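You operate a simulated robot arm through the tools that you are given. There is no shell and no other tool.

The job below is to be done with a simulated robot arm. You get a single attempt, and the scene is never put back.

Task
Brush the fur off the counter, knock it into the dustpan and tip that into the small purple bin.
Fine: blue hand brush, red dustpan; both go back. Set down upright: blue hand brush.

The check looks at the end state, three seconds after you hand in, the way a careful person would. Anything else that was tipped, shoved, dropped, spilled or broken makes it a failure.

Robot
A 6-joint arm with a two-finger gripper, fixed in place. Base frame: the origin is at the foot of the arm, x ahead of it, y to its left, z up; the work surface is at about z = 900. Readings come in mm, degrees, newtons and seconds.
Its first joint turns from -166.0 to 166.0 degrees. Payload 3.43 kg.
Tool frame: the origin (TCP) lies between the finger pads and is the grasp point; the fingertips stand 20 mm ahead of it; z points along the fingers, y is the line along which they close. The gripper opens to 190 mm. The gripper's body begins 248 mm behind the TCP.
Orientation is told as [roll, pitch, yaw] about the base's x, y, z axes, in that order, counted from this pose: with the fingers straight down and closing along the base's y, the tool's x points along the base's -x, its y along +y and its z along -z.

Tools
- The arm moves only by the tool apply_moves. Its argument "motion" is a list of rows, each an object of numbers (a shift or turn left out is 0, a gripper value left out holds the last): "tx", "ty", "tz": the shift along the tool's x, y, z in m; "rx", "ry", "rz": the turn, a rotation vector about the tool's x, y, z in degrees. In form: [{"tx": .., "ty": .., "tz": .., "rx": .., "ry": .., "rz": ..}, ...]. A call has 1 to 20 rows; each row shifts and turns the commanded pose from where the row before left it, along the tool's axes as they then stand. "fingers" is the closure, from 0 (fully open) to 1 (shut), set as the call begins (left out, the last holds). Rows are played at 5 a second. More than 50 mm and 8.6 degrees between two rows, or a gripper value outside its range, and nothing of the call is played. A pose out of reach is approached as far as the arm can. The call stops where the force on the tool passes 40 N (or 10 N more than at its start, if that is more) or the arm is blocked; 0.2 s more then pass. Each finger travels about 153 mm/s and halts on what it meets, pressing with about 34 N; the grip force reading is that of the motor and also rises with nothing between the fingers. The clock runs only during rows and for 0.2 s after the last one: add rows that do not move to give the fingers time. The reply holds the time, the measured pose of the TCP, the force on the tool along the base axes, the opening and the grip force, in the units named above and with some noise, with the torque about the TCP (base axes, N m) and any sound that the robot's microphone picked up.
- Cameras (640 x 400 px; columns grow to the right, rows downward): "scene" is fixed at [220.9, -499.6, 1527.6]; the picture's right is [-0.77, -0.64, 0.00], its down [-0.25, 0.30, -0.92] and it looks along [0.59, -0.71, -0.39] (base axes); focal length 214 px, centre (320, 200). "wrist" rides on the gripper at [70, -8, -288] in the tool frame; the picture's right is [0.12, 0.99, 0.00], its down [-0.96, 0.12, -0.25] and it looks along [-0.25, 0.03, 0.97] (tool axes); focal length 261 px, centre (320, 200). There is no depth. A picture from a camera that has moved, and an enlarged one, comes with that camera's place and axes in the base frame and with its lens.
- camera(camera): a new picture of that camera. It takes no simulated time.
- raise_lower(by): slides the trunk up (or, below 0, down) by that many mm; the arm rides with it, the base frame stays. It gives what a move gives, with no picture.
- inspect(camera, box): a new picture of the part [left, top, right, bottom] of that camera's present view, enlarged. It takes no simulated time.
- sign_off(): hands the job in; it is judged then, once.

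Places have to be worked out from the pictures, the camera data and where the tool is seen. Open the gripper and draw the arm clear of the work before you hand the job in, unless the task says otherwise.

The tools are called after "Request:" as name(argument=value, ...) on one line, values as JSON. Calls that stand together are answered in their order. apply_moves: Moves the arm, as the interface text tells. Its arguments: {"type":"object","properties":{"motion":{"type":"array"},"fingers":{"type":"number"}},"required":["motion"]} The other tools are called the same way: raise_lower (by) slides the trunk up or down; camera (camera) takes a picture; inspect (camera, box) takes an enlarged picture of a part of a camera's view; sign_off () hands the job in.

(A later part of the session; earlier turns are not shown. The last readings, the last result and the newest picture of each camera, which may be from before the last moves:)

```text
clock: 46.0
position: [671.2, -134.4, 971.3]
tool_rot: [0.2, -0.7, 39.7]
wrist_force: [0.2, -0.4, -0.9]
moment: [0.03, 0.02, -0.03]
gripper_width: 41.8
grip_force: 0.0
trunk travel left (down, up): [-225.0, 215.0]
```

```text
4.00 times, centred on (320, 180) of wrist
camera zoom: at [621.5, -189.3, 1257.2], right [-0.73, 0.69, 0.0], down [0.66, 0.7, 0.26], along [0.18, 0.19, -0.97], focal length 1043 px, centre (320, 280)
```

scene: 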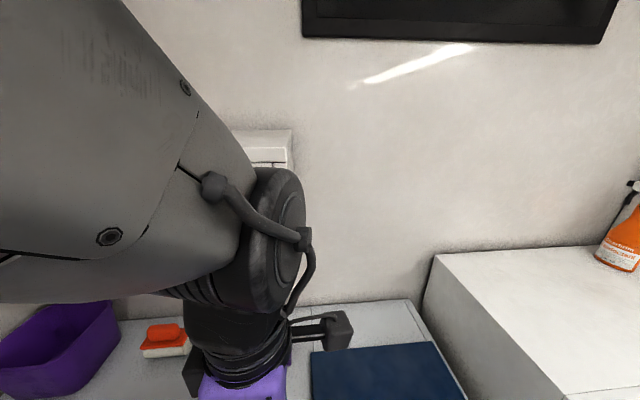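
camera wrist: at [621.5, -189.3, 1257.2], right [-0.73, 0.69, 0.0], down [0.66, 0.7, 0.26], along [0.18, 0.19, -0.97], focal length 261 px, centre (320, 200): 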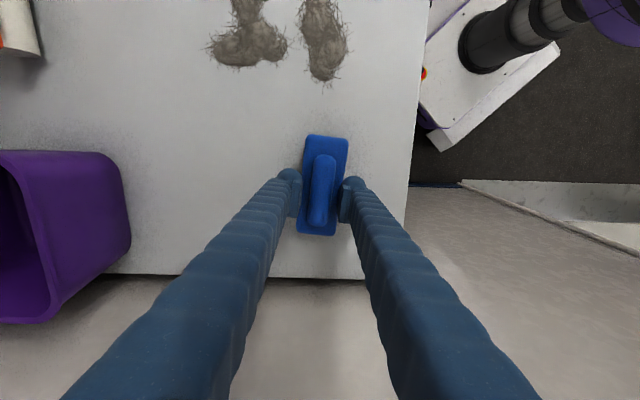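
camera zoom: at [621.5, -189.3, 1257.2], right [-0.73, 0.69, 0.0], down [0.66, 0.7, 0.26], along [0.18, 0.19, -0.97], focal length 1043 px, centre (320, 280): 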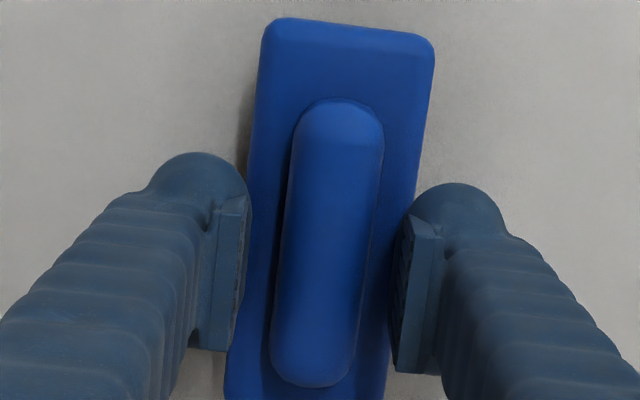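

The orientation has a leftover -0.7° pitch. Fixing that at this height and looking again.

Request:
apply_moves(motion=[{"rx": 0.15, "ry": 0.65, "tz": -0.003}, {}, {}])

Request:
inspect(camera="wrist", box=[240, 130, 400, 230])

```text
clock: 46.8
position: [672.7, -134.7, 973.8]
tool_rot: [0.1, -0.1, 39.8]
wrist_force: [-0.1, 0.0, -1.2]
moment: [0.02, -0.04, 0.01]
gripper_width: 41.8
grip_force: 0.1
trunk travel left (down, up): [-225.0, 215.0]
```

```text
4.00 times, centred on (320, 180) of wrist
camera zoom: at [623.9, -186.5, 1260.7], right [-0.73, 0.69, 0.0], down [0.66, 0.7, 0.25], along [0.17, 0.18, -0.97], focal length 1043 px, centre (320, 280)
```

zoom: 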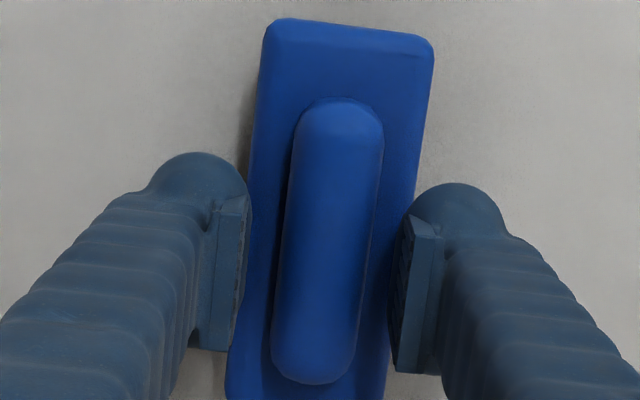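

The brush shifted a few mm from that contact but is still upright. I nudge 2.4 mm to centre on the bar, turn 0.7°, lower to z≈970 (tips about 3 mm above the plate), and check before gripping.

Request:
apply_moves(motion=[{"ty": 0.0024}, {"rz": -0.7}, {"tz": 0.003}, {}, {}])

Request:
inspect(camera="wrist", box=[240, 130, 400, 230])

```text
clock: 48.0
position: [670.9, -132.2, 970.2]
tool_rot: [-0.1, -0.1, 40.6]
wrist_force: [-0.5, 0.3, -0.2]
moment: [-0.01, 0.02, 0.02]
gripper_width: 41.8
grip_force: 0.1
trunk travel left (down, up): [-225.0, 215.0]
```

```text
4.00 times, centred on (320, 180) of wrist
camera zoom: at [623.2, -185.3, 1257.7], right [-0.74, 0.68, 0.0], down [0.66, 0.71, 0.25], along [0.17, 0.18, -0.97], focal length 1043 px, centre (320, 280)
```

zoom: 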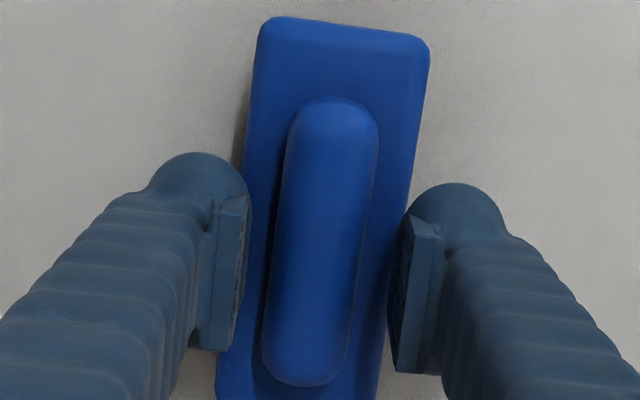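

The bar is centred and the tips are free (no force). Closing on the bar.

Request:
apply_moves(motion=[{}, {}, {}, {}], fingers=1)

Request:
inspect(camera="wrist", box=[240, 130, 400, 230])

```text
clock: 49.0
position: [671.1, -132.4, 970.8]
tool_rot: [0.0, -0.1, 40.4]
wrist_force: [-0.1, 0.3, 0.6]
moment: [0.04, -0.03, 0.02]
gripper_width: 24.7
grip_force: 34.5
trunk travel left (down, up): [-225.0, 215.0]
```

```text
4.00 times, centred on (320, 180) of wrist
camera zoom: at [623.2, -185.3, 1257.7], right [-0.74, 0.68, 0.0], down [0.66, 0.71, 0.25], along [0.17, 0.18, -0.97], focal length 1043 px, centre (320, 280)
```

zoom: 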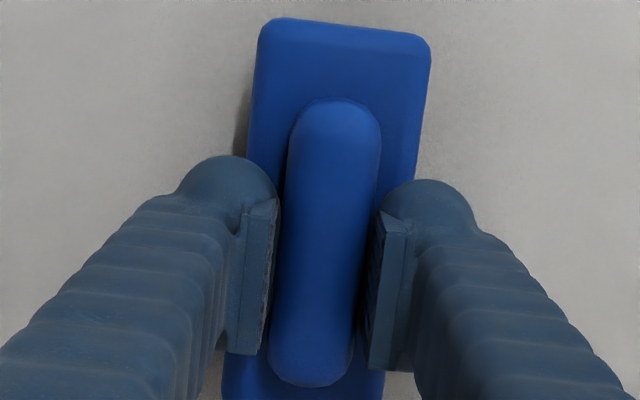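

Gripped at 24.7 mm; the brush's resting TCP height is 970.5. Lifting it and checking.

Request:
apply_moves(motion=[{"tz": -0.005}, {"tz": -0.02}, {"tz": -0.035}, {}, {}])

Request:
camera(camera="wrist")

Request:
inspect(camera="wrist", box=[240, 130, 400, 230])

```text
clock: 50.2
position: [670.2, -131.8, 1031.3]
tool_rot: [0.0, -0.1, 40.5]
wrist_force: [0.0, 0.9, -1.5]
moment: [-0.01, 0.03, 0.0]
gripper_width: 24.6
grip_force: 34.0
trunk travel left (down, up): [-225.0, 215.0]
```

```text
taken
camera wrist: at [623.1, -185.7, 1317.4], right [-0.74, 0.68, 0.0], down [0.66, 0.71, 0.25], along [0.17, 0.18, -0.97], focal length 261 px, centre (320, 200)
```

wrist: 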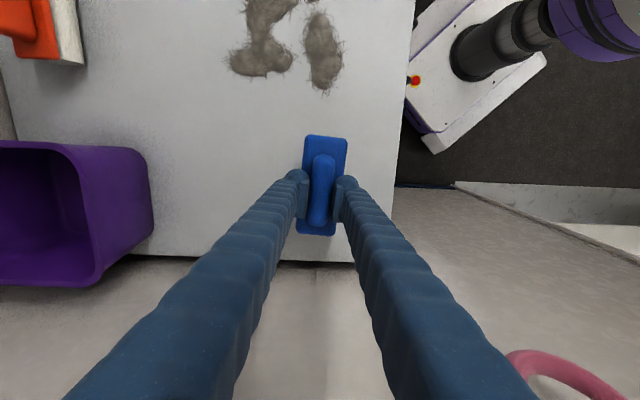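

```text
4.00 times, centred on (320, 180) of wrist
camera zoom: at [623.1, -185.7, 1317.4], right [-0.74, 0.68, 0.0], down [0.66, 0.71, 0.25], along [0.17, 0.18, -0.97], focal length 1043 px, centre (320, 280)
```

zoom: 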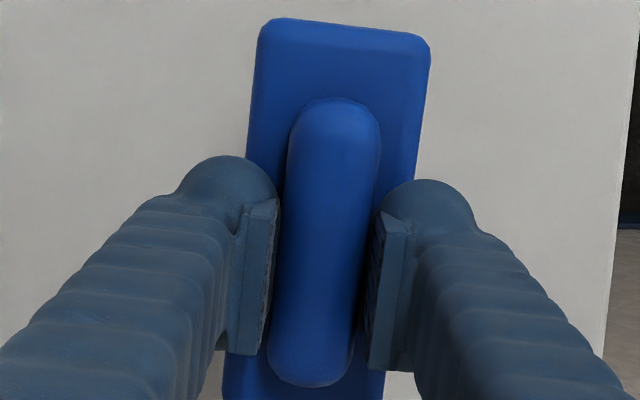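

The brush is held firmly (about 1.5 N) and level. I turn it 85.5° so its long side lies across the sweep direction, move to the far side of the fur (u≈-305, v≈602), still above the counter, and look.

Request:
apply_moves(motion=[{"rz": 7.5}, {"rz": 8}, {"rz": 8}, {"rz": 8}, {"rz": 8}, {"rz": 8}, {"rz": 8}, {"rz": 8}, {"rz": 8}, {"rz": 8}, {"rz": 6}, {"tx": -0.0173, "ty": -0.0378}, {"tx": -0.0173, "ty": -0.0378}, {}])

Request:
camera(camera="wrist")

Request:
camera(camera="scene")

```text
clock: 53.2
position: [641.2, -209.8, 1031.0]
tool_rot: [0.2, 0.1, -45.0]
wrist_force: [-0.1, -0.2, 0.2]
moment: [0.06, -0.01, -0.01]
gripper_width: 24.6
grip_force: 33.9
trunk travel left (down, up): [-225.0, 215.0]
```

```text
taken
camera wrist: at [586.9, -167.1, 1317.2], right [0.62, 0.79, 0.0], down [0.76, -0.6, 0.25], along [0.2, -0.15, -0.97], focal length 261 px, centre (320, 200)
```

wrist: 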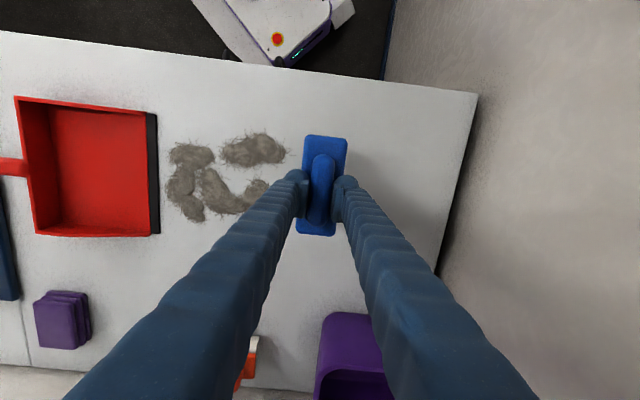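

```text
taken
```

scene: 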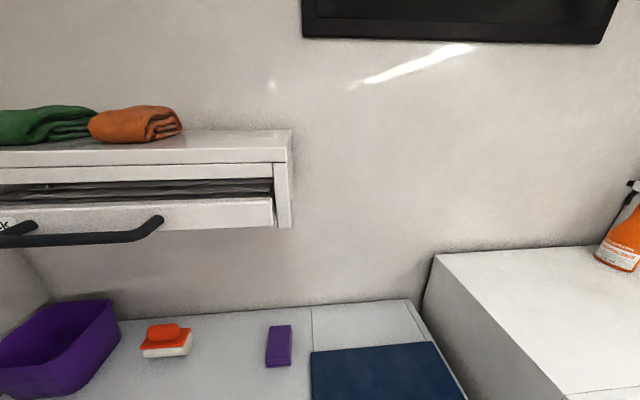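

Clear view: the pan's lip faces the fur and the brush is just past its far end. I lower the brush to the counter at its resting height (z≈971).

Request:
apply_moves(motion=[{"tz": 0.025}, {"tz": 0.02}, {"tz": 0.01}, {"tz": 0.004}, {}, {}])

Request:
camera(camera="wrist")

```text
clock: 54.6
position: [642.6, -210.5, 972.2]
tool_rot: [0.1, 0.0, -45.0]
wrist_force: [-0.6, 0.3, -0.5]
moment: [-0.02, -0.01, -0.01]
gripper_width: 25.1
grip_force: 34.2
trunk travel left (down, up): [-225.0, 215.0]
```

```text
taken
camera wrist: at [586.6, -167.4, 1258.7], right [0.62, 0.79, 0.0], down [0.76, -0.6, 0.25], along [0.2, -0.15, -0.97], focal length 261 px, centre (320, 200)
```

wrist: 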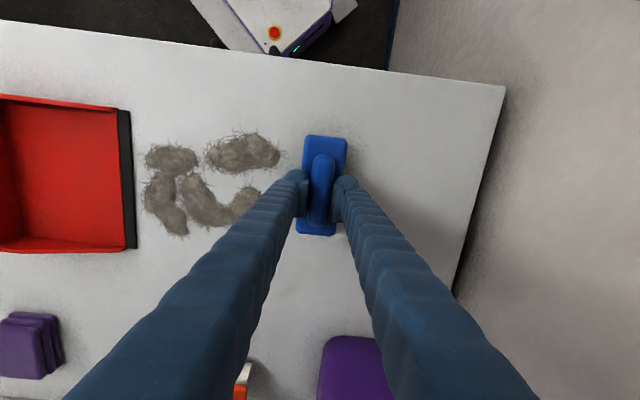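

Now at 972 with no contact. I go down about 1.5 mm more until the bristles just touch.

Request:
apply_moves(motion=[{"tz": 0.0015}, {}, {}])

```text
clock: 55.4
position: [641.9, -209.7, 972.1]
tool_rot: [0.1, -0.1, -45.0]
wrist_force: [-0.1, 0.1, 5.5]
moment: [-0.1, -0.09, -0.01]
gripper_width: 24.8
grip_force: 33.9
trunk travel left (down, up): [-225.0, 215.0]
```

Light contact (about 5 N). I ease up 0.5 mm and start the first sweep slowly toward the pan, just 80 mm, to see how the fur behaves.

Request:
apply_moves(motion=[{"tz": -0.0005}, {"ty": -0.01}, {"ty": -0.014}, {"ty": -0.014}, {"ty": -0.014}, {"ty": -0.014}, {"ty": -0.014}, {}])

Request:
camera(camera="wrist")

Request:
inspect(camera="wrist", box=[140, 100, 380, 250])

```text
clock: 57.2
position: [584.7, -266.8, 971.5]
tool_rot: [0.1, 0.0, -45.0]
wrist_force: [0.8, 0.5, 3.5]
moment: [-0.01, 0.01, 0.06]
gripper_width: 25.0
grip_force: 33.9
trunk travel left (down, up): [-225.0, 215.0]
```

```text
taken
camera wrist: at [529.1, -224.1, 1257.8], right [0.62, 0.79, 0.0], down [0.76, -0.6, 0.25], along [0.2, -0.15, -0.97], focal length 261 px, centre (320, 200)
```

wrist: 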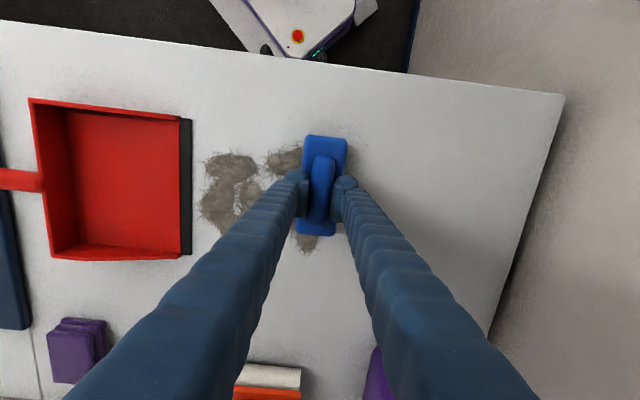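

```text
2.67 times, centred on (260, 175) of wrist
camera zoom: at [529.1, -224.1, 1257.8], right [0.62, 0.79, 0.0], down [0.76, -0.6, 0.25], along [0.2, -0.15, -0.97], focal length 695 px, centre (480, 267)
```

zoom: 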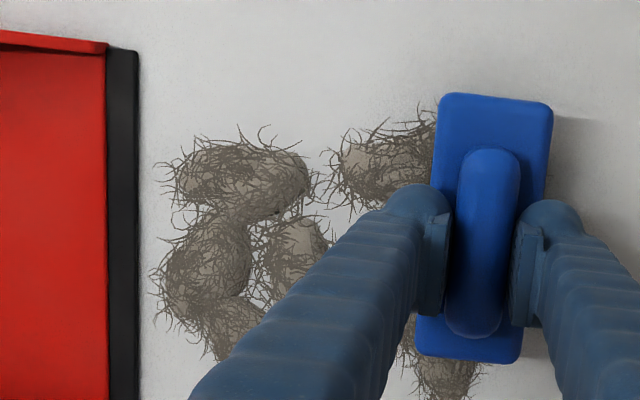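

The near tuft is in contact with the brush. I can't yet tell if it's moving or bunching, so I sweep another 60 mm and look both ahead of and behind the brush.

Request:
apply_moves(motion=[{"ty": -0.014}, {"ty": -0.014}, {"ty": -0.014}, {"ty": -0.014}, {}])

Request:
inspect(camera="wrist", box=[180, 90, 460, 265])

```text
clock: 58.4
position: [545.0, -305.8, 970.7]
tool_rot: [0.1, -0.1, -45.1]
wrist_force: [0.3, -1.3, 13.3]
moment: [-0.03, 0.09, -0.01]
gripper_width: 24.7
grip_force: 33.7
trunk travel left (down, up): [-225.0, 215.0]
```

```text
2.29 times, centred on (320, 178) of wrist
camera zoom: at [489.2, -263.4, 1257.6], right [0.62, 0.79, 0.0], down [0.76, -0.6, 0.25], along [0.2, -0.15, -0.97], focal length 596 px, centre (320, 251)
```

zoom: 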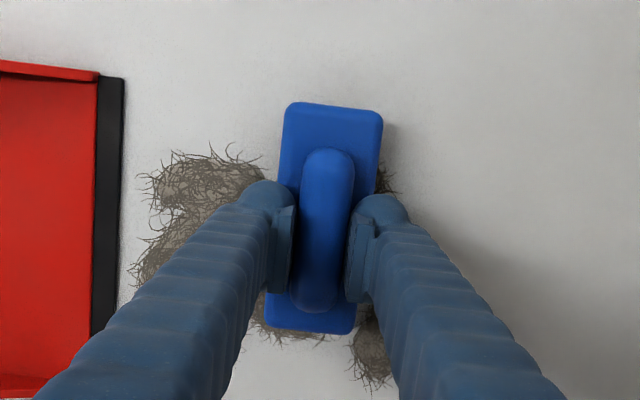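

The vertical force rose to 13 N and some fur shows behind the brush, so it may be riding over a tuft. I lift straight up to see what actually happened.

Request:
apply_moves(motion=[{"tz": -0.01}, {"tz": -0.03}, {"tz": -0.04}, {}, {}])

Request:
camera(camera="wrist")

Request:
inspect(camera="wrist", box=[180, 90, 460, 265])

```text
clock: 59.6
position: [545.8, -305.7, 1051.2]
tool_rot: [0.1, -0.1, -44.9]
wrist_force: [-0.2, 0.9, -0.8]
moment: [0.03, -0.01, -0.03]
gripper_width: 24.8
grip_force: 34.3
trunk travel left (down, up): [-225.0, 215.0]
```

```text
taken
camera wrist: at [489.6, -264.2, 1337.8], right [0.62, 0.79, 0.0], down [0.76, -0.6, 0.25], along [0.2, -0.15, -0.97], focal length 261 px, centre (320, 200)
```

wrist: 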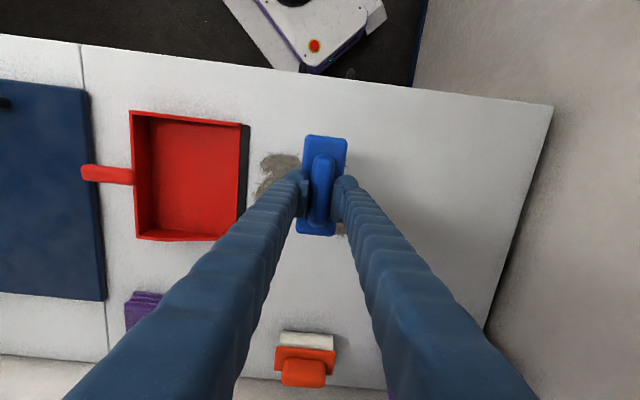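

```text
2.29 times, centred on (320, 178) of wrist
camera zoom: at [489.6, -264.2, 1337.8], right [0.62, 0.79, 0.0], down [0.76, -0.6, 0.25], along [0.2, -0.15, -0.97], focal length 596 px, centre (320, 251)
```

zoom: 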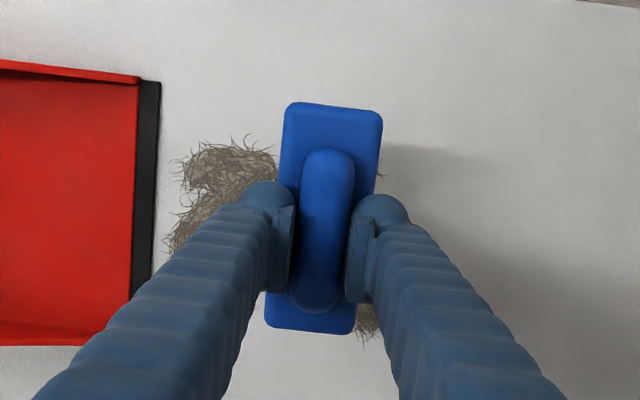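

The brush itself hides the spot. I move it back along the sweep (still lifted) to see the counter.

Request:
apply_moves(motion=[{"ty": 0.04}, {"ty": 0.04}, {"ty": 0.04}, {"ty": 0.03}, {}])

Request:
camera(camera="wrist")

Request:
inspect(camera="wrist", box=[80, 90, 320, 240])

```text
clock: 60.8
position: [652.5, -199.7, 1051.5]
tool_rot: [0.0, 0.0, -45.0]
wrist_force: [-0.1, -0.2, -1.4]
moment: [-0.04, 0.02, -0.01]
gripper_width: 24.9
grip_force: 34.0
trunk travel left (down, up): [-225.0, 215.0]
```

```text
taken
camera wrist: at [596.3, -157.5, 1337.9], right [0.62, 0.79, 0.0], down [0.76, -0.6, 0.25], along [0.2, -0.15, -0.97], focal length 261 px, centre (320, 200)
```

wrist: 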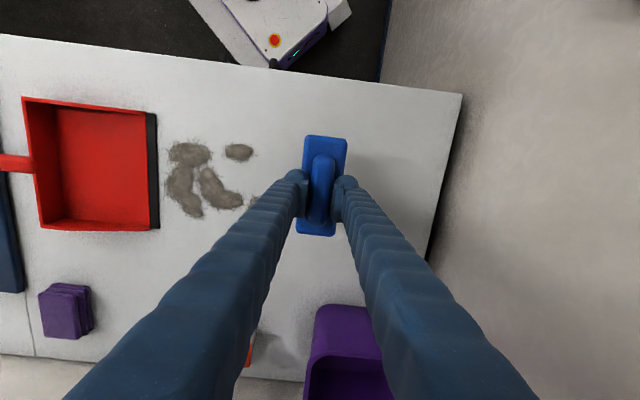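

```text
2.67 times, centred on (200, 165) of wrist
camera zoom: at [596.3, -157.5, 1337.9], right [0.62, 0.79, 0.0], down [0.76, -0.6, 0.25], along [0.2, -0.15, -0.97], focal length 695 px, centre (640, 293)
```

zoom: 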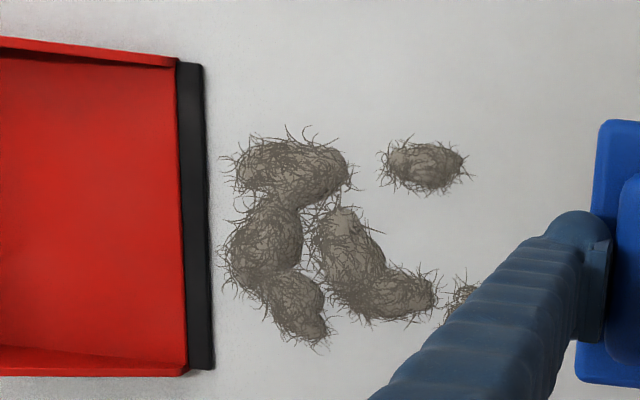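

One of the two right-hand tufts seems to be gone from the counter. It may now cling to the bristles, which would explain "knock it into the dustpan". I shift a little to get the whole fur area in view and count.

Request:
apply_moves(motion=[{"tx": -0.03, "ty": 0.02}, {"tx": -0.03, "ty": 0.02}, {}])

Request:
inspect(camera="wrist", box=[40, 40, 360, 240])

Request:
inspect(camera="wrist", box=[280, 125, 360, 245])

```text
clock: 61.6
position: [721.9, -215.5, 1050.5]
tool_rot: [0.1, 0.0, -45.0]
wrist_force: [-0.3, 0.0, -1.9]
moment: [0.07, -0.02, -0.03]
gripper_width: 24.6
grip_force: 34.2
trunk travel left (down, up): [-225.0, 215.0]
```

```text
2.00 times, centred on (200, 140) of wrist
camera zoom: at [666.4, -172.2, 1338.1], right [0.62, 0.79, 0.0], down [0.76, -0.6, 0.25], along [0.2, -0.15, -0.97], focal length 521 px, centre (560, 320)
```

zoom: 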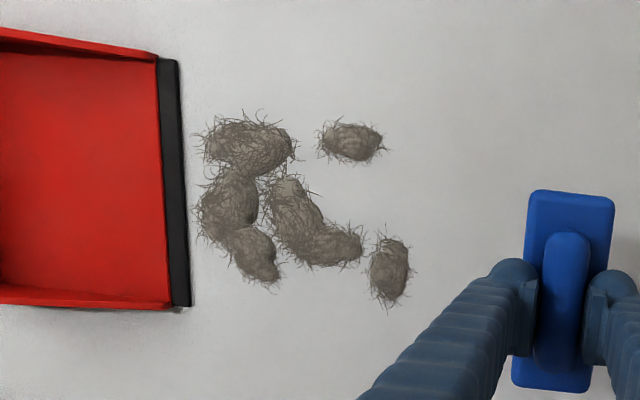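

```text
3.33 times, centred on (320, 185) of wrist
camera zoom: at [666.4, -172.2, 1338.1], right [0.62, 0.79, 0.0], down [0.76, -0.6, 0.25], along [0.2, -0.15, -0.97], focal length 869 px, centre (320, 250)
```

zoom: 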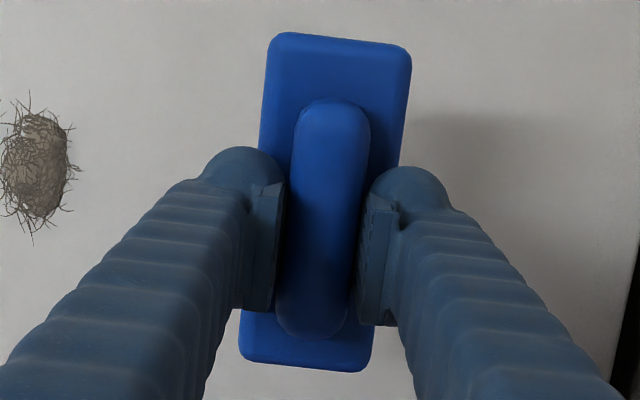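

Two tufts the brush passed fully over have vanished from the counter, and the ones it only touched remain. So the fur clings to the bristles and must be knocked off in the pan. I carry the brush over the middle of the pan smoothly.

Request:
apply_moves(motion=[{"tx": 0.001, "ty": -0.012}, {"tx": 0.002, "ty": -0.024}, {"tx": 0.0025, "ty": -0.034}, {"tx": 0.003, "ty": -0.036}, {"tx": 0.003, "ty": -0.036}, {"tx": 0.003, "ty": -0.036}, {"tx": 0.003, "ty": -0.036}, {"tx": 0.003, "ty": -0.036}, {"tx": 0.0025, "ty": -0.036}, {"tx": 0.0025, "ty": -0.036}, {"tx": 0.002, "ty": -0.034}, {"tx": 0.001, "ty": -0.024}, {"ty": -0.013}, {}])

Request:
camera(camera="wrist")

Request:
camera(camera="scene")

```text
clock: 64.6
position: [424.5, -473.0, 1050.2]
tool_rot: [0.2, 0.1, -45.1]
wrist_force: [-1.0, 0.0, -1.0]
moment: [0.01, -0.03, 0.03]
gripper_width: 24.9
grip_force: 33.9
trunk travel left (down, up): [-225.0, 215.0]
```

```text
taken
camera wrist: at [368.3, -429.2, 1337.0], right [0.62, 0.79, 0.0], down [0.76, -0.6, 0.25], along [0.2, -0.15, -0.97], focal length 261 px, centre (320, 200)
```

wrist: 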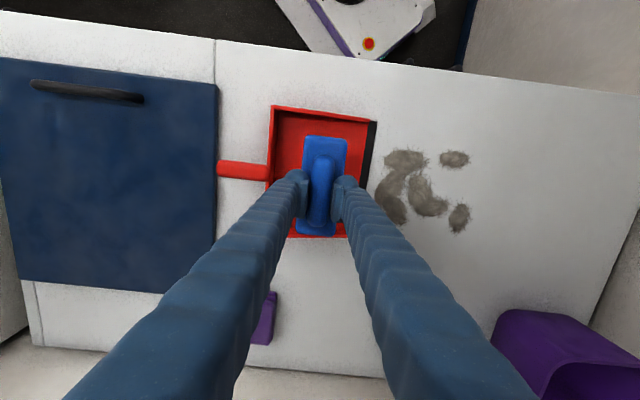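

```text
taken
```

scene: 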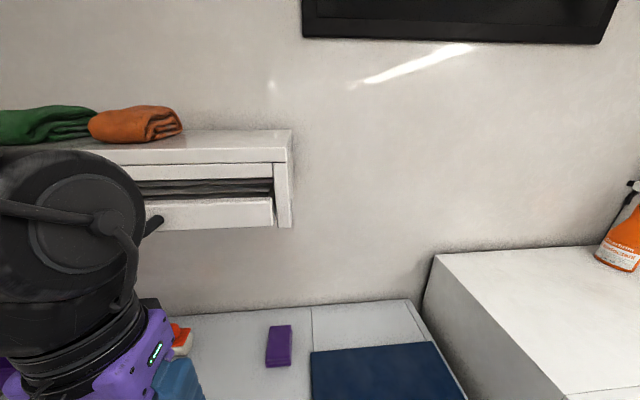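

The brush is centred over the pan. I lower it to just above the pan floor, then give a couple of quick light taps onto the floor.

Request:
apply_moves(motion=[{"tz": 0.025}, {"tz": 0.02}, {"tz": 0.015}, {"tz": 0.007}, {}])

Request:
apply_moves(motion=[{"tz": 0.004}, {"tz": 0.002}, {}])

```text
clock: 65.8
position: [423.0, -471.6, 982.2]
tool_rot: [0.1, 0.1, -45.0]
wrist_force: [0.6, 0.5, -1.4]
moment: [0.0, -0.02, 0.01]
gripper_width: 24.8
grip_force: 33.9
trunk travel left (down, up): [-225.0, 215.0]
```

```text
clock: 66.6
position: [423.5, -472.0, 976.7]
tool_rot: [0.1, 0.1, -45.1]
wrist_force: [0.2, -0.6, -1.5]
moment: [-0.02, -0.03, -0.01]
gripper_width: 24.7
grip_force: 34.4
trunk travel left (down, up): [-225.0, 215.0]
```

No contact at 976.7. Stepping down gently to find the pan floor.

Request:
apply_moves(motion=[{"tz": 0.0015}, {}])

Request:
apply_moves(motion=[{"tz": 0.001}, {}])

```text
clock: 67.2
position: [424.0, -471.9, 977.2]
tool_rot: [0.1, -0.1, -45.0]
wrist_force: [-0.1, 1.0, 11.4]
moment: [0.13, 0.08, 0.01]
gripper_width: 24.5
grip_force: 34.0
trunk travel left (down, up): [-225.0, 215.0]
```

```text
clock: 67.8
position: [424.7, -472.2, 976.7]
tool_rot: [0.0, -0.3, -45.0]
wrist_force: [1.8, 0.6, 31.8]
moment: [0.18, 0.18, 0.01]
gripper_width: 24.8
grip_force: 34.4
trunk travel left (down, up): [-225.0, 215.0]
```

Pan floor found at about 976.5 (pan floor about 5–6 mm thick). I back off and do two quick taps from 15 mm up, then lift.

Request:
apply_moves(motion=[{"tz": -0.0175}, {"tz": 0.0165}, {"tz": -0.0165}, {"tz": 0.0165}, {"tz": -0.0165}, {}])

Request:
apply_moves(motion=[{"tz": -0.03}, {"tz": -0.03}, {"ty": 0.04}, {"ty": 0.04}, {"ty": 0.04}, {}])

Request:
camera(camera="wrist")

Request:
inspect(camera="wrist", box=[100, 80, 340, 230])

```text
clock: 69.2
position: [423.8, -471.4, 990.7]
tool_rot: [0.2, 0.1, -45.0]
wrist_force: [-0.4, 0.3, -1.7]
moment: [-0.08, -0.04, -0.01]
gripper_width: 24.9
grip_force: 34.0
trunk travel left (down, up): [-225.0, 215.0]
```

```text
clock: 70.6
position: [509.2, -386.7, 1052.6]
tool_rot: [0.1, 0.0, -45.0]
wrist_force: [0.3, 0.8, -1.6]
moment: [-0.08, -0.01, 0.0]
gripper_width: 24.8
grip_force: 34.3
trunk travel left (down, up): [-225.0, 215.0]
```

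```text
taken
camera wrist: at [453.1, -344.1, 1339.7], right [0.62, 0.79, 0.0], down [0.76, -0.6, 0.25], along [0.2, -0.15, -0.97], focal length 261 px, centre (320, 200)
```

wrist: 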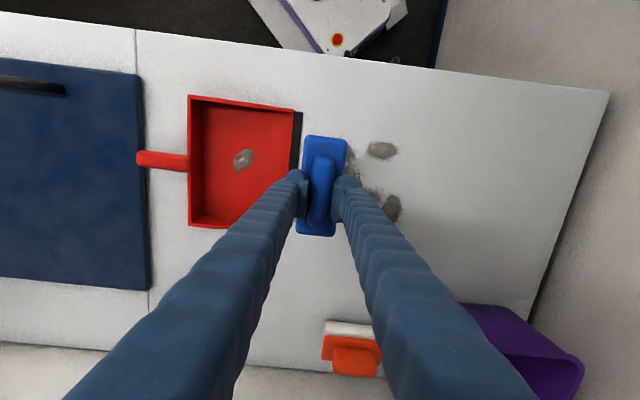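

```text
2.67 times, centred on (220, 155) of wrist
camera zoom: at [453.1, -344.1, 1339.7], right [0.62, 0.79, 0.0], down [0.76, -0.6, 0.25], along [0.2, -0.15, -0.97], focal length 695 px, centre (587, 320)
```

zoom: 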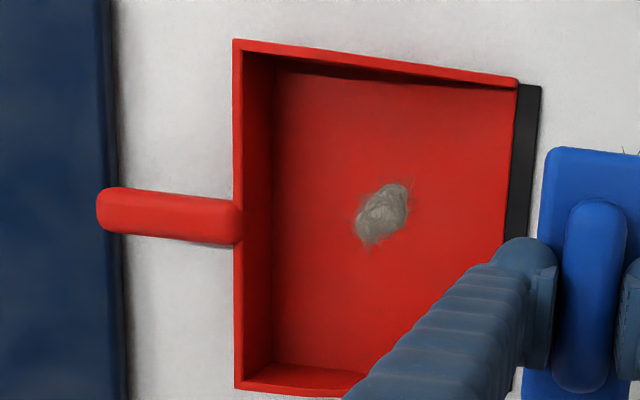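

Confirmed: the tap dropped a clump into the pan, so that's the method. Next stroke: I go back to the far side at v≈602, lower the brush, and sweep all the way to the pan.

Request:
apply_moves(motion=[{"tx": 0.006, "ty": 0.039}, {"tx": 0.007, "ty": 0.04}, {"tx": 0.007, "ty": 0.04}, {"tx": 0.006, "ty": 0.04}, {"tx": 0.0055, "ty": 0.039}, {"tz": 0.03}, {"tz": 0.03}, {"tz": 0.015}, {"tz": 0.006}, {}])

Request:
camera(camera="wrist")

```text
clock: 72.8
position: [626.6, -225.2, 970.7]
tool_rot: [0.1, 0.1, -45.0]
wrist_force: [0.2, 0.3, -0.6]
moment: [0.03, 0.01, 0.0]
gripper_width: 24.6
grip_force: 34.0
trunk travel left (down, up): [-225.0, 215.0]
```

```text
taken
camera wrist: at [571.2, -182.6, 1258.2], right [0.62, 0.79, 0.0], down [0.76, -0.6, 0.25], along [0.2, -0.15, -0.97], focal length 261 px, centre (320, 200)
```

wrist: 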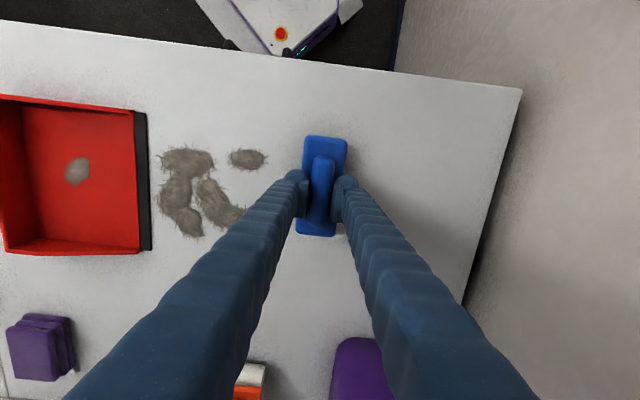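

In place and just touching. I sweep to just short of the lip (u≈-72).

Request:
apply_moves(motion=[{"ty": -0.012}, {"ty": -0.018}, {"ty": -0.018}, {"ty": -0.018}, {"ty": -0.018}, {"ty": -0.018}, {"ty": -0.018}, {"ty": -0.018}, {"ty": -0.018}, {"ty": -0.018}, {"ty": -0.018}, {"ty": -0.018}, {}])

Request:
camera(camera="wrist")

Request:
inspect(camera="wrist", box=[180, 90, 460, 265])

```text
clock: 75.6
position: [477.6, -373.4, 971.2]
tool_rot: [0.1, 0.0, -45.0]
wrist_force: [-0.7, -0.1, -1.4]
moment: [0.0, -0.01, -0.01]
gripper_width: 24.7
grip_force: 34.2
trunk travel left (down, up): [-225.0, 215.0]
```

```text
taken
camera wrist: at [422.5, -330.6, 1258.3], right [0.62, 0.79, 0.0], down [0.76, -0.6, 0.25], along [0.2, -0.15, -0.97], focal length 261 px, centre (320, 200)
```

wrist: 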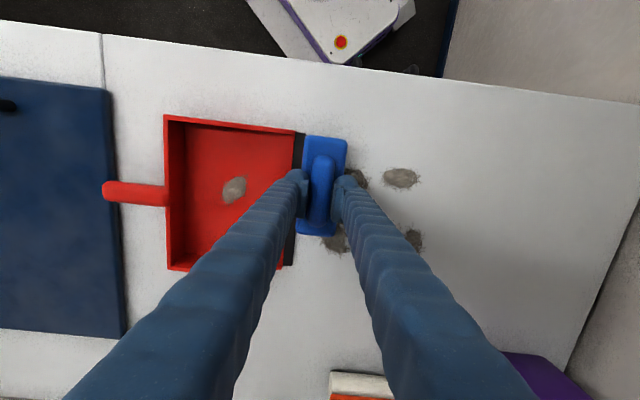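

```text
2.29 times, centred on (320, 178) of wrist
camera zoom: at [422.5, -330.6, 1258.3], right [0.62, 0.79, 0.0], down [0.76, -0.6, 0.25], along [0.2, -0.15, -0.97], focal length 596 px, centre (320, 251)
```

zoom: 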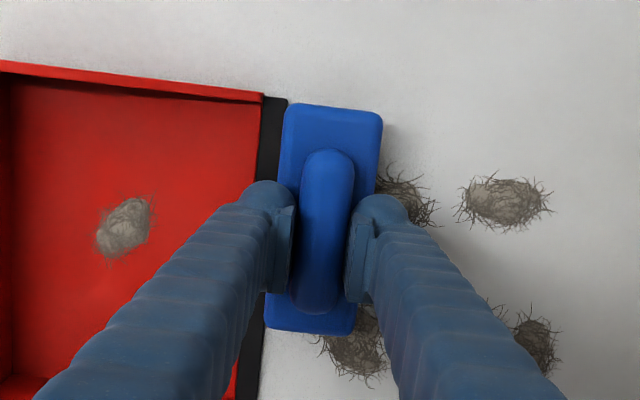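

This pass had no contact force, and the tufts stayed put. So the bristles need real pressure on the counter. I press down about 1.2 mm here and check the force.

Request:
apply_moves(motion=[{"tz": 0.0012}, {}])

```text
clock: 76.2
position: [477.2, -374.3, 970.9]
tool_rot: [0.1, 0.0, -45.1]
wrist_force: [0.2, -0.3, -0.1]
moment: [0.06, 0.01, 0.03]
gripper_width: 24.8
grip_force: 33.8
trunk travel left (down, up): [-225.0, 215.0]
```

Barely touching. Another 0.6 mm.

Request:
apply_moves(motion=[{"tz": 0.0006}, {}])

```text
clock: 76.8
position: [477.5, -372.6, 970.8]
tool_rot: [0.1, 0.0, -45.0]
wrist_force: [0.4, 0.0, 7.5]
moment: [0.29, 0.27, -0.02]
gripper_width: 24.8
grip_force: 34.3
trunk travel left (down, up): [-225.0, 215.0]
```

Now about 9 N of pressure. I sweep back over the tufts with this pressure, watching the result.

Request:
apply_moves(motion=[{"ty": 0.012}, {"ty": 0.018}, {"ty": 0.018}, {"ty": 0.018}, {"ty": 0.018}, {"ty": 0.018}, {"ty": 0.018}, {"ty": 0.018}, {"ty": 0.018}, {}])

Request:
camera(camera="wrist")

Request:
inspect(camera="wrist", box=[80, 90, 360, 265])

```text
clock: 79.0
position: [587.0, -262.6, 969.8]
tool_rot: [0.1, 0.0, -44.9]
wrist_force: [-1.6, 0.4, 10.8]
moment: [0.06, -0.07, 0.01]
gripper_width: 24.7
grip_force: 33.9
trunk travel left (down, up): [-225.0, 215.0]
```

```text
taken
camera wrist: at [532.2, -219.6, 1256.9], right [0.62, 0.79, 0.0], down [0.76, -0.6, 0.25], along [0.2, -0.15, -0.97], focal length 261 px, centre (320, 200)
```

wrist: 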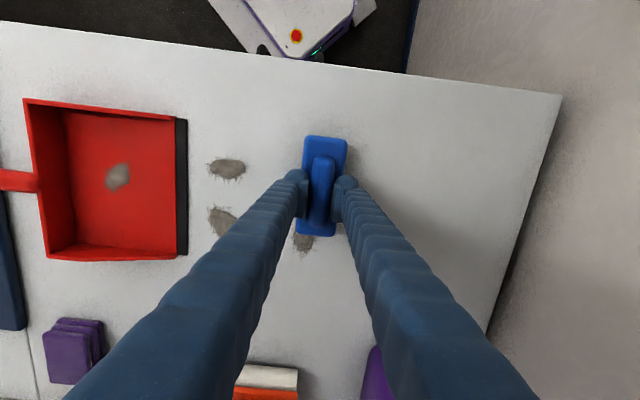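

```text
2.29 times, centred on (220, 178) of wrist
camera zoom: at [532.2, -219.6, 1256.9], right [0.62, 0.79, 0.0], down [0.76, -0.6, 0.25], along [0.2, -0.15, -0.97], focal length 596 px, centre (549, 251)
```

zoom: 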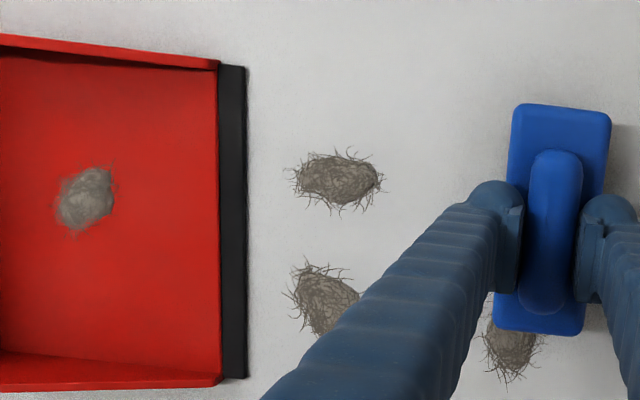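

Excellent, with pressure the tufts come up: only three remain in view. I finish passing the last one under the brush, then lift and look.

Request:
apply_moves(motion=[{"ty": 0.018}, {"ty": 0.018}, {"ty": 0.014}, {}, {"tz": -0.01}, {"tz": -0.03}, {"tz": -0.04}, {}])

Request:
camera(camera="wrist")

Request:
inspect(camera="wrist", box=[80, 90, 360, 265])

```text
clock: 80.8
position: [624.3, -226.6, 1049.0]
tool_rot: [0.1, 0.1, -45.0]
wrist_force: [-0.4, 0.1, -1.6]
moment: [-0.05, -0.02, 0.01]
gripper_width: 25.0
grip_force: 34.3
trunk travel left (down, up): [-225.0, 215.0]
```

```text
taken
camera wrist: at [568.8, -184.0, 1337.2], right [0.62, 0.79, 0.0], down [0.76, -0.6, 0.25], along [0.19, -0.15, -0.97], focal length 261 px, centre (320, 200)
```

wrist: 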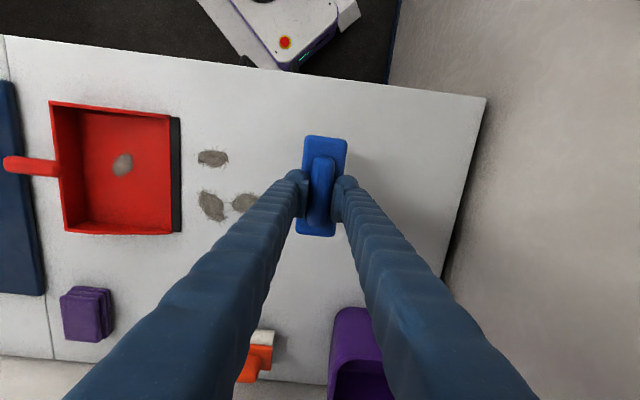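

```text
2.29 times, centred on (220, 178) of wrist
camera zoom: at [568.8, -184.0, 1337.2], right [0.62, 0.79, 0.0], down [0.76, -0.6, 0.25], along [0.19, -0.15, -0.97], focal length 596 px, centre (549, 251)
```

zoom: 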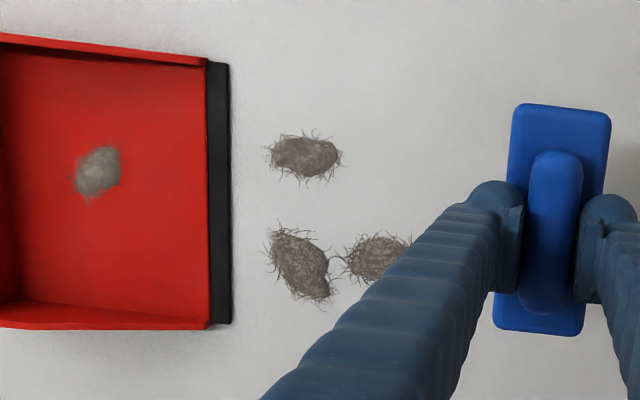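

Four tufts remain on the counter; the rest are on the bristles. Back to the pan for taps on its floor.

Request:
apply_moves(motion=[{"tx": -0.001, "ty": -0.012}, {"tx": -0.003, "ty": -0.025}, {"tx": -0.003, "ty": -0.034}, {"tx": -0.003, "ty": -0.034}, {"tx": -0.003, "ty": -0.034}, {"tx": -0.003, "ty": -0.034}, {"tx": -0.003, "ty": -0.034}, {"tx": -0.003, "ty": -0.034}, {"tx": -0.003, "ty": -0.034}, {"tx": -0.003, "ty": -0.028}, {"ty": -0.015}, {"tz": 0.03}, {"tz": 0.02}, {"tz": 0.0072}, {}])

Request:
apply_moves(motion=[{"tz": 0.0165}, {"tz": -0.0165}, {"tz": 0.0168}, {"tz": -0.0168}, {"tz": 0.017}, {"tz": -0.017}, {}])

Request:
apply_moves(motion=[{"tz": -0.03}, {"tz": -0.03}, {"ty": 0.04}, {"ty": 0.04}, {"ty": 0.04}, {}])

Request:
camera(camera="wrist")

Request:
inspect(camera="wrist", box=[100, 80, 340, 230])

```text
clock: 84.0
position: [418.8, -472.6, 991.1]
tool_rot: [0.1, 0.0, -45.0]
wrist_force: [0.5, 0.6, -1.1]
moment: [-0.02, 0.0, -0.04]
gripper_width: 24.9
grip_force: 33.9
trunk travel left (down, up): [-225.0, 215.0]
```

```text
clock: 85.6
position: [419.2, -472.4, 992.3]
tool_rot: [0.1, 0.0, -45.0]
wrist_force: [-1.4, 0.1, -0.2]
moment: [-0.07, 0.03, 0.0]
gripper_width: 24.9
grip_force: 33.6
trunk travel left (down, up): [-225.0, 215.0]
```

```text
clock: 87.0
position: [503.4, -387.4, 1053.0]
tool_rot: [0.1, 0.0, -45.1]
wrist_force: [-0.5, 0.7, -1.0]
moment: [-0.03, 0.02, 0.01]
gripper_width: 24.8
grip_force: 33.9
trunk travel left (down, up): [-225.0, 215.0]
```

```text
taken
camera wrist: at [448.3, -344.2, 1339.5], right [0.62, 0.79, 0.0], down [0.76, -0.6, 0.25], along [0.2, -0.15, -0.97], focal length 261 px, centre (320, 200)
```

wrist: 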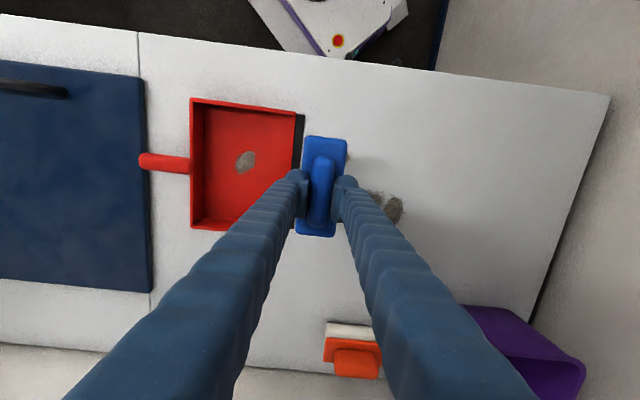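

```text
2.67 times, centred on (220, 155) of wrist
camera zoom: at [448.3, -344.2, 1339.5], right [0.62, 0.79, 0.0], down [0.76, -0.6, 0.25], along [0.2, -0.15, -0.97], focal length 695 px, centre (587, 320)
```

zoom: 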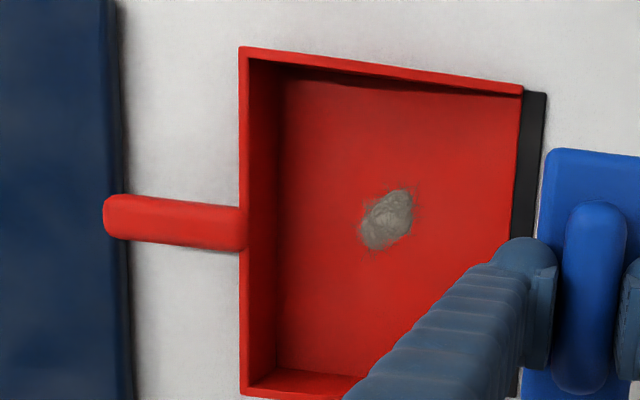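

The pan's clump looks unchanged, so those lighter taps didn't release the fur; the first time I had pressed to about 32 N. I go back and knock more firmly.

Request:
apply_moves(motion=[{"ty": -0.04}, {"ty": -0.04}, {"ty": -0.04}, {"tz": 0.03}, {"tz": 0.03}, {"tz": 0.013}, {}])

Request:
apply_moves(motion=[{"tz": 0.0045}, {}])

```text
clock: 88.6
position: [417.4, -473.0, 979.8]
tool_rot: [0.1, 0.0, -45.0]
wrist_force: [-0.2, 0.1, -1.8]
moment: [-0.03, 0.03, 0.02]
gripper_width: 24.7
grip_force: 34.3
trunk travel left (down, up): [-225.0, 215.0]
```

```text
clock: 89.2
position: [417.4, -472.6, 976.6]
tool_rot: [0.0, 0.0, -45.0]
wrist_force: [-0.4, 0.9, 9.0]
moment: [0.42, 0.42, 0.02]
gripper_width: 24.6
grip_force: 34.3
trunk travel left (down, up): [-225.0, 215.0]
```

About 10 N now. Pressing 1 mm further, as in the first knock.

Request:
apply_moves(motion=[{"tz": 0.001}, {}])

Request:
camera(camera="wrist")

```text
clock: 89.8
position: [417.0, -472.7, 975.4]
tool_rot: [0.1, -0.2, -44.9]
wrist_force: [0.4, -0.2, 24.5]
moment: [0.32, 0.27, 0.01]
gripper_width: 24.9
grip_force: 34.0
trunk travel left (down, up): [-225.0, 215.0]
```

```text
taken
camera wrist: at [362.5, -429.2, 1262.3], right [0.62, 0.79, 0.0], down [0.76, -0.6, 0.25], along [0.2, -0.15, -0.97], focal length 261 px, centre (320, 200)
```

wrist: 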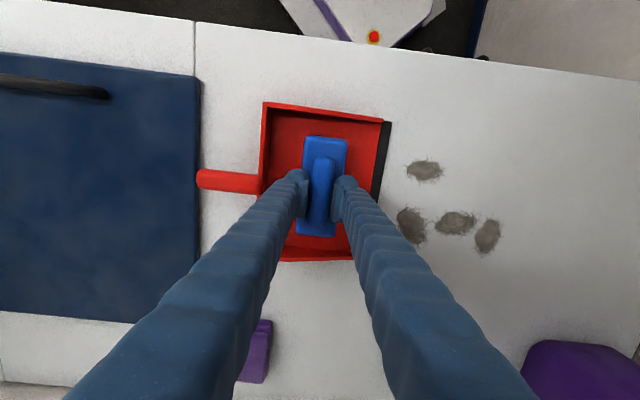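

Now about 26 N of pressing. I add one brisk tap from 30 mm, then lift and check the pan.

Request:
apply_moves(motion=[{"tz": -0.03}, {"tz": 0.03}, {"tz": -0.03}, {"tz": 0.03}, {"tz": -0.03}, {}])

Request:
apply_moves(motion=[{"tz": -0.025}, {"tz": -0.025}, {"ty": 0.04}, {"ty": 0.04}, {"ty": 0.04}, {}])

Request:
camera(camera="wrist")

Request:
inspect(camera="wrist", box=[100, 80, 340, 230])

```text
clock: 91.2
position: [419.3, -471.1, 1003.9]
tool_rot: [0.1, 0.0, -45.0]
wrist_force: [1.0, 0.3, -0.6]
moment: [-0.14, -0.01, 0.01]
gripper_width: 24.8
grip_force: 34.2
trunk travel left (down, up): [-225.0, 215.0]
```

```text
clock: 92.6
position: [504.2, -386.1, 1052.8]
tool_rot: [0.0, 0.0, -45.0]
wrist_force: [0.3, 0.2, -1.5]
moment: [-0.05, 0.03, 0.01]
gripper_width: 25.0
grip_force: 34.3
trunk travel left (down, up): [-225.0, 215.0]
```

```text
taken
camera wrist: at [447.9, -344.0, 1340.5], right [0.62, 0.79, 0.0], down [0.76, -0.6, 0.25], along [0.2, -0.15, -0.97], focal length 261 px, centre (320, 200)
```

wrist: 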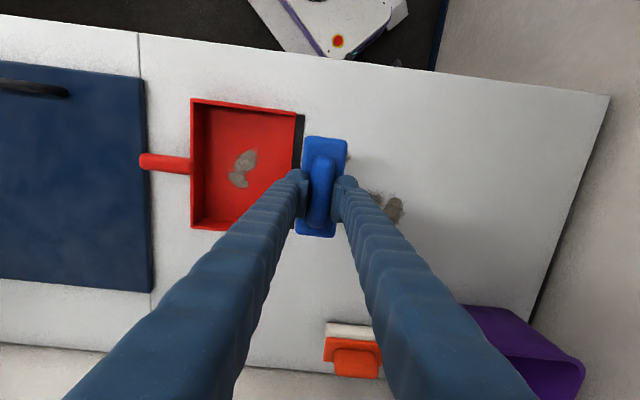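

```text
2.67 times, centred on (220, 155) of wrist
camera zoom: at [447.9, -344.0, 1340.5], right [0.62, 0.79, 0.0], down [0.76, -0.6, 0.25], along [0.2, -0.15, -0.97], focal length 695 px, centre (587, 320)
```

zoom: 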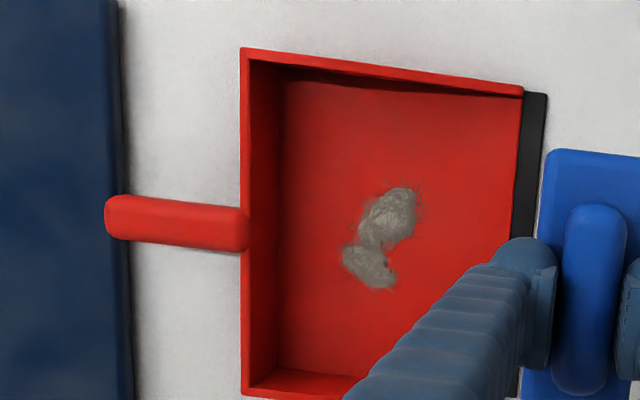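

A second clump dropped into the pan. I knock again in the same firm way to see whether anything more is still on the bristles.

Request:
apply_moves(motion=[{"ty": -0.04}, {"ty": -0.04}, {"ty": -0.04}, {"tz": 0.025}, {"tz": 0.025}, {}])

Request:
apply_moves(motion=[{"tz": 0.03}, {"tz": -0.03}, {"tz": 0.03}, {"tz": -0.03}, {"tz": 0.03}, {"tz": -0.03}, {}])

Request:
apply_moves(motion=[{"tz": -0.025}, {"tz": -0.025}, {"ty": 0.04}, {"ty": 0.04}, {"ty": 0.04}, {}])

Request:
inspect(camera="wrist", box=[100, 80, 340, 230])

```text
clock: 94.0
position: [418.2, -473.9, 1003.3]
tool_rot: [0.1, 0.0, -44.9]
wrist_force: [-0.5, 0.2, -1.1]
moment: [0.04, -0.01, 0.02]
gripper_width: 24.5
grip_force: 33.6
trunk travel left (down, up): [-225.0, 215.0]
```

```text
clock: 95.6
position: [418.2, -470.5, 1002.8]
tool_rot: [-0.1, 0.0, -45.1]
wrist_force: [-0.6, 1.3, -1.1]
moment: [-0.11, -0.05, -0.02]
gripper_width: 25.0
grip_force: 34.0
trunk travel left (down, up): [-225.0, 215.0]
```

```text
clock: 97.0
position: [503.6, -386.5, 1053.1]
tool_rot: [0.1, -0.1, -45.0]
wrist_force: [-0.2, 0.7, -0.9]
moment: [-0.03, 0.02, 0.0]
gripper_width: 25.0
grip_force: 33.8
trunk travel left (down, up): [-225.0, 215.0]
```

```text
2.67 times, centred on (220, 155) of wrist
camera zoom: at [448.2, -343.9, 1340.2], right [0.62, 0.79, 0.0], down [0.76, -0.6, 0.25], along [0.2, -0.15, -0.97], focal length 695 px, centre (587, 320)
```

zoom: 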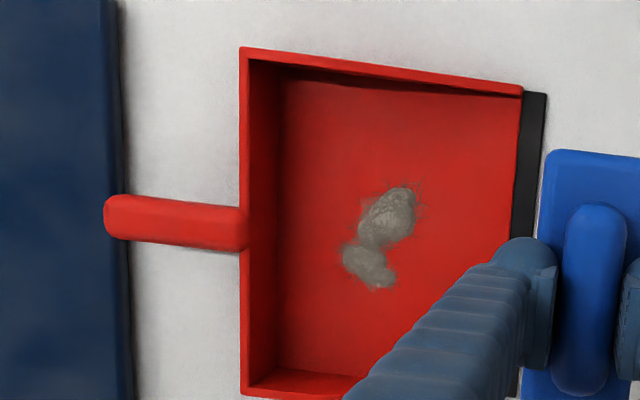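

Nothing more fell, so that load is off. Now the next stroke at v≈638, which covers all four remaining tufts. I move to the far side and lower to just above contact.

Request:
apply_moves(motion=[{"tx": -0.0017, "ty": 0.04}, {"tx": -0.0017, "ty": 0.04}, {"tx": -0.0017, "ty": 0.04}, {"tx": -0.0017, "ty": 0.04}, {"tx": -0.0018, "ty": 0.042}, {"tz": 0.03}, {"tz": 0.03}, {"tz": 0.02}, {}])

Request:
apply_moves(motion=[{"tz": 0.002}, {}])

```text
clock: 99.0
position: [651.0, -250.9, 974.7]
tool_rot: [0.1, 0.1, -45.0]
wrist_force: [-0.1, 0.5, -0.6]
moment: [0.01, -0.02, 0.03]
gripper_width: 24.8
grip_force: 33.5
trunk travel left (down, up): [-225.0, 215.0]
```

```text
clock: 99.6
position: [651.8, -250.9, 972.0]
tool_rot: [0.1, 0.0, -45.0]
wrist_force: [0.0, 1.4, -2.2]
moment: [-0.02, 0.03, 0.01]
gripper_width: 24.9
grip_force: 33.7
trunk travel left (down, up): [-225.0, 215.0]
```

No contact yet at 972. Two more small steps to get about 8–10 N.

Request:
apply_moves(motion=[{"tz": 0.0012}, {}])

Request:
apply_moves(motion=[{"tz": 0.0006}, {}])

```text
clock: 100.2
position: [652.7, -251.8, 971.4]
tool_rot: [0.2, 0.0, -45.0]
wrist_force: [0.1, 0.0, -1.4]
moment: [0.03, 0.0, -0.03]
gripper_width: 24.8
grip_force: 33.5
trunk travel left (down, up): [-225.0, 215.0]
```

```text
clock: 100.8
position: [652.6, -250.6, 970.8]
tool_rot: [0.1, 0.0, -45.0]
wrist_force: [-0.9, 0.6, -2.3]
moment: [0.0, 0.01, 0.0]
gripper_width: 24.9
grip_force: 34.2
trunk travel left (down, up): [-225.0, 215.0]
```

Request:
apply_moves(motion=[{"tz": 0.0008}, {}])

```text
clock: 101.4
position: [652.1, -251.3, 969.8]
tool_rot: [0.2, 0.0, -45.0]
wrist_force: [0.2, -0.7, -1.2]
moment: [-0.03, -0.02, -0.01]
gripper_width: 24.8
grip_force: 34.2
trunk travel left (down, up): [-225.0, 215.0]
```

Still no contact, so the brush probably shifted slightly upward in the grip from the knocks. Continuing with small steps.

Request:
apply_moves(motion=[{"tz": 0.0008}, {}])

Request:
apply_moves(motion=[{"tz": 0.0008}, {}])

```text
clock: 102.0
position: [653.0, -250.7, 969.2]
tool_rot: [0.1, -0.1, -45.0]
wrist_force: [0.1, -0.1, 3.6]
moment: [0.18, 0.2, 0.01]
gripper_width: 24.8
grip_force: 33.7
trunk travel left (down, up): [-225.0, 215.0]
```

```text
clock: 102.6
position: [652.0, -250.7, 968.4]
tool_rot: [0.1, 0.0, -45.0]
wrist_force: [1.5, -0.4, 14.7]
moment: [0.58, 0.6, -0.02]
gripper_width: 24.8
grip_force: 34.2
trunk travel left (down, up): [-225.0, 215.0]
```

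Contact at 968.5–969, but the moment shows the front (-v) end of the brush touching first. I raise that end with a 0.8° tilt about the tool's y and recheck.

Request:
apply_moves(motion=[{"tz": -0.0008, "ry": 0.8}, {}])

Request:
apply_moves(motion=[{"tz": 0.0008}, {}])

```text
clock: 103.2
position: [653.0, -250.6, 968.6]
tool_rot: [0.1, 0.7, -45.1]
wrist_force: [3.2, -1.9, 10.5]
moment: [-0.54, -0.56, 0.03]
gripper_width: 24.8
grip_force: 33.5
trunk travel left (down, up): [-225.0, 215.0]
```

```text
clock: 103.8
position: [651.5, -250.6, 968.1]
tool_rot: [0.2, 0.7, -45.0]
wrist_force: [2.5, -1.7, 18.8]
moment: [-0.77, -0.72, 0.01]
gripper_width: 25.1
grip_force: 34.2
trunk travel left (down, up): [-225.0, 215.0]
```

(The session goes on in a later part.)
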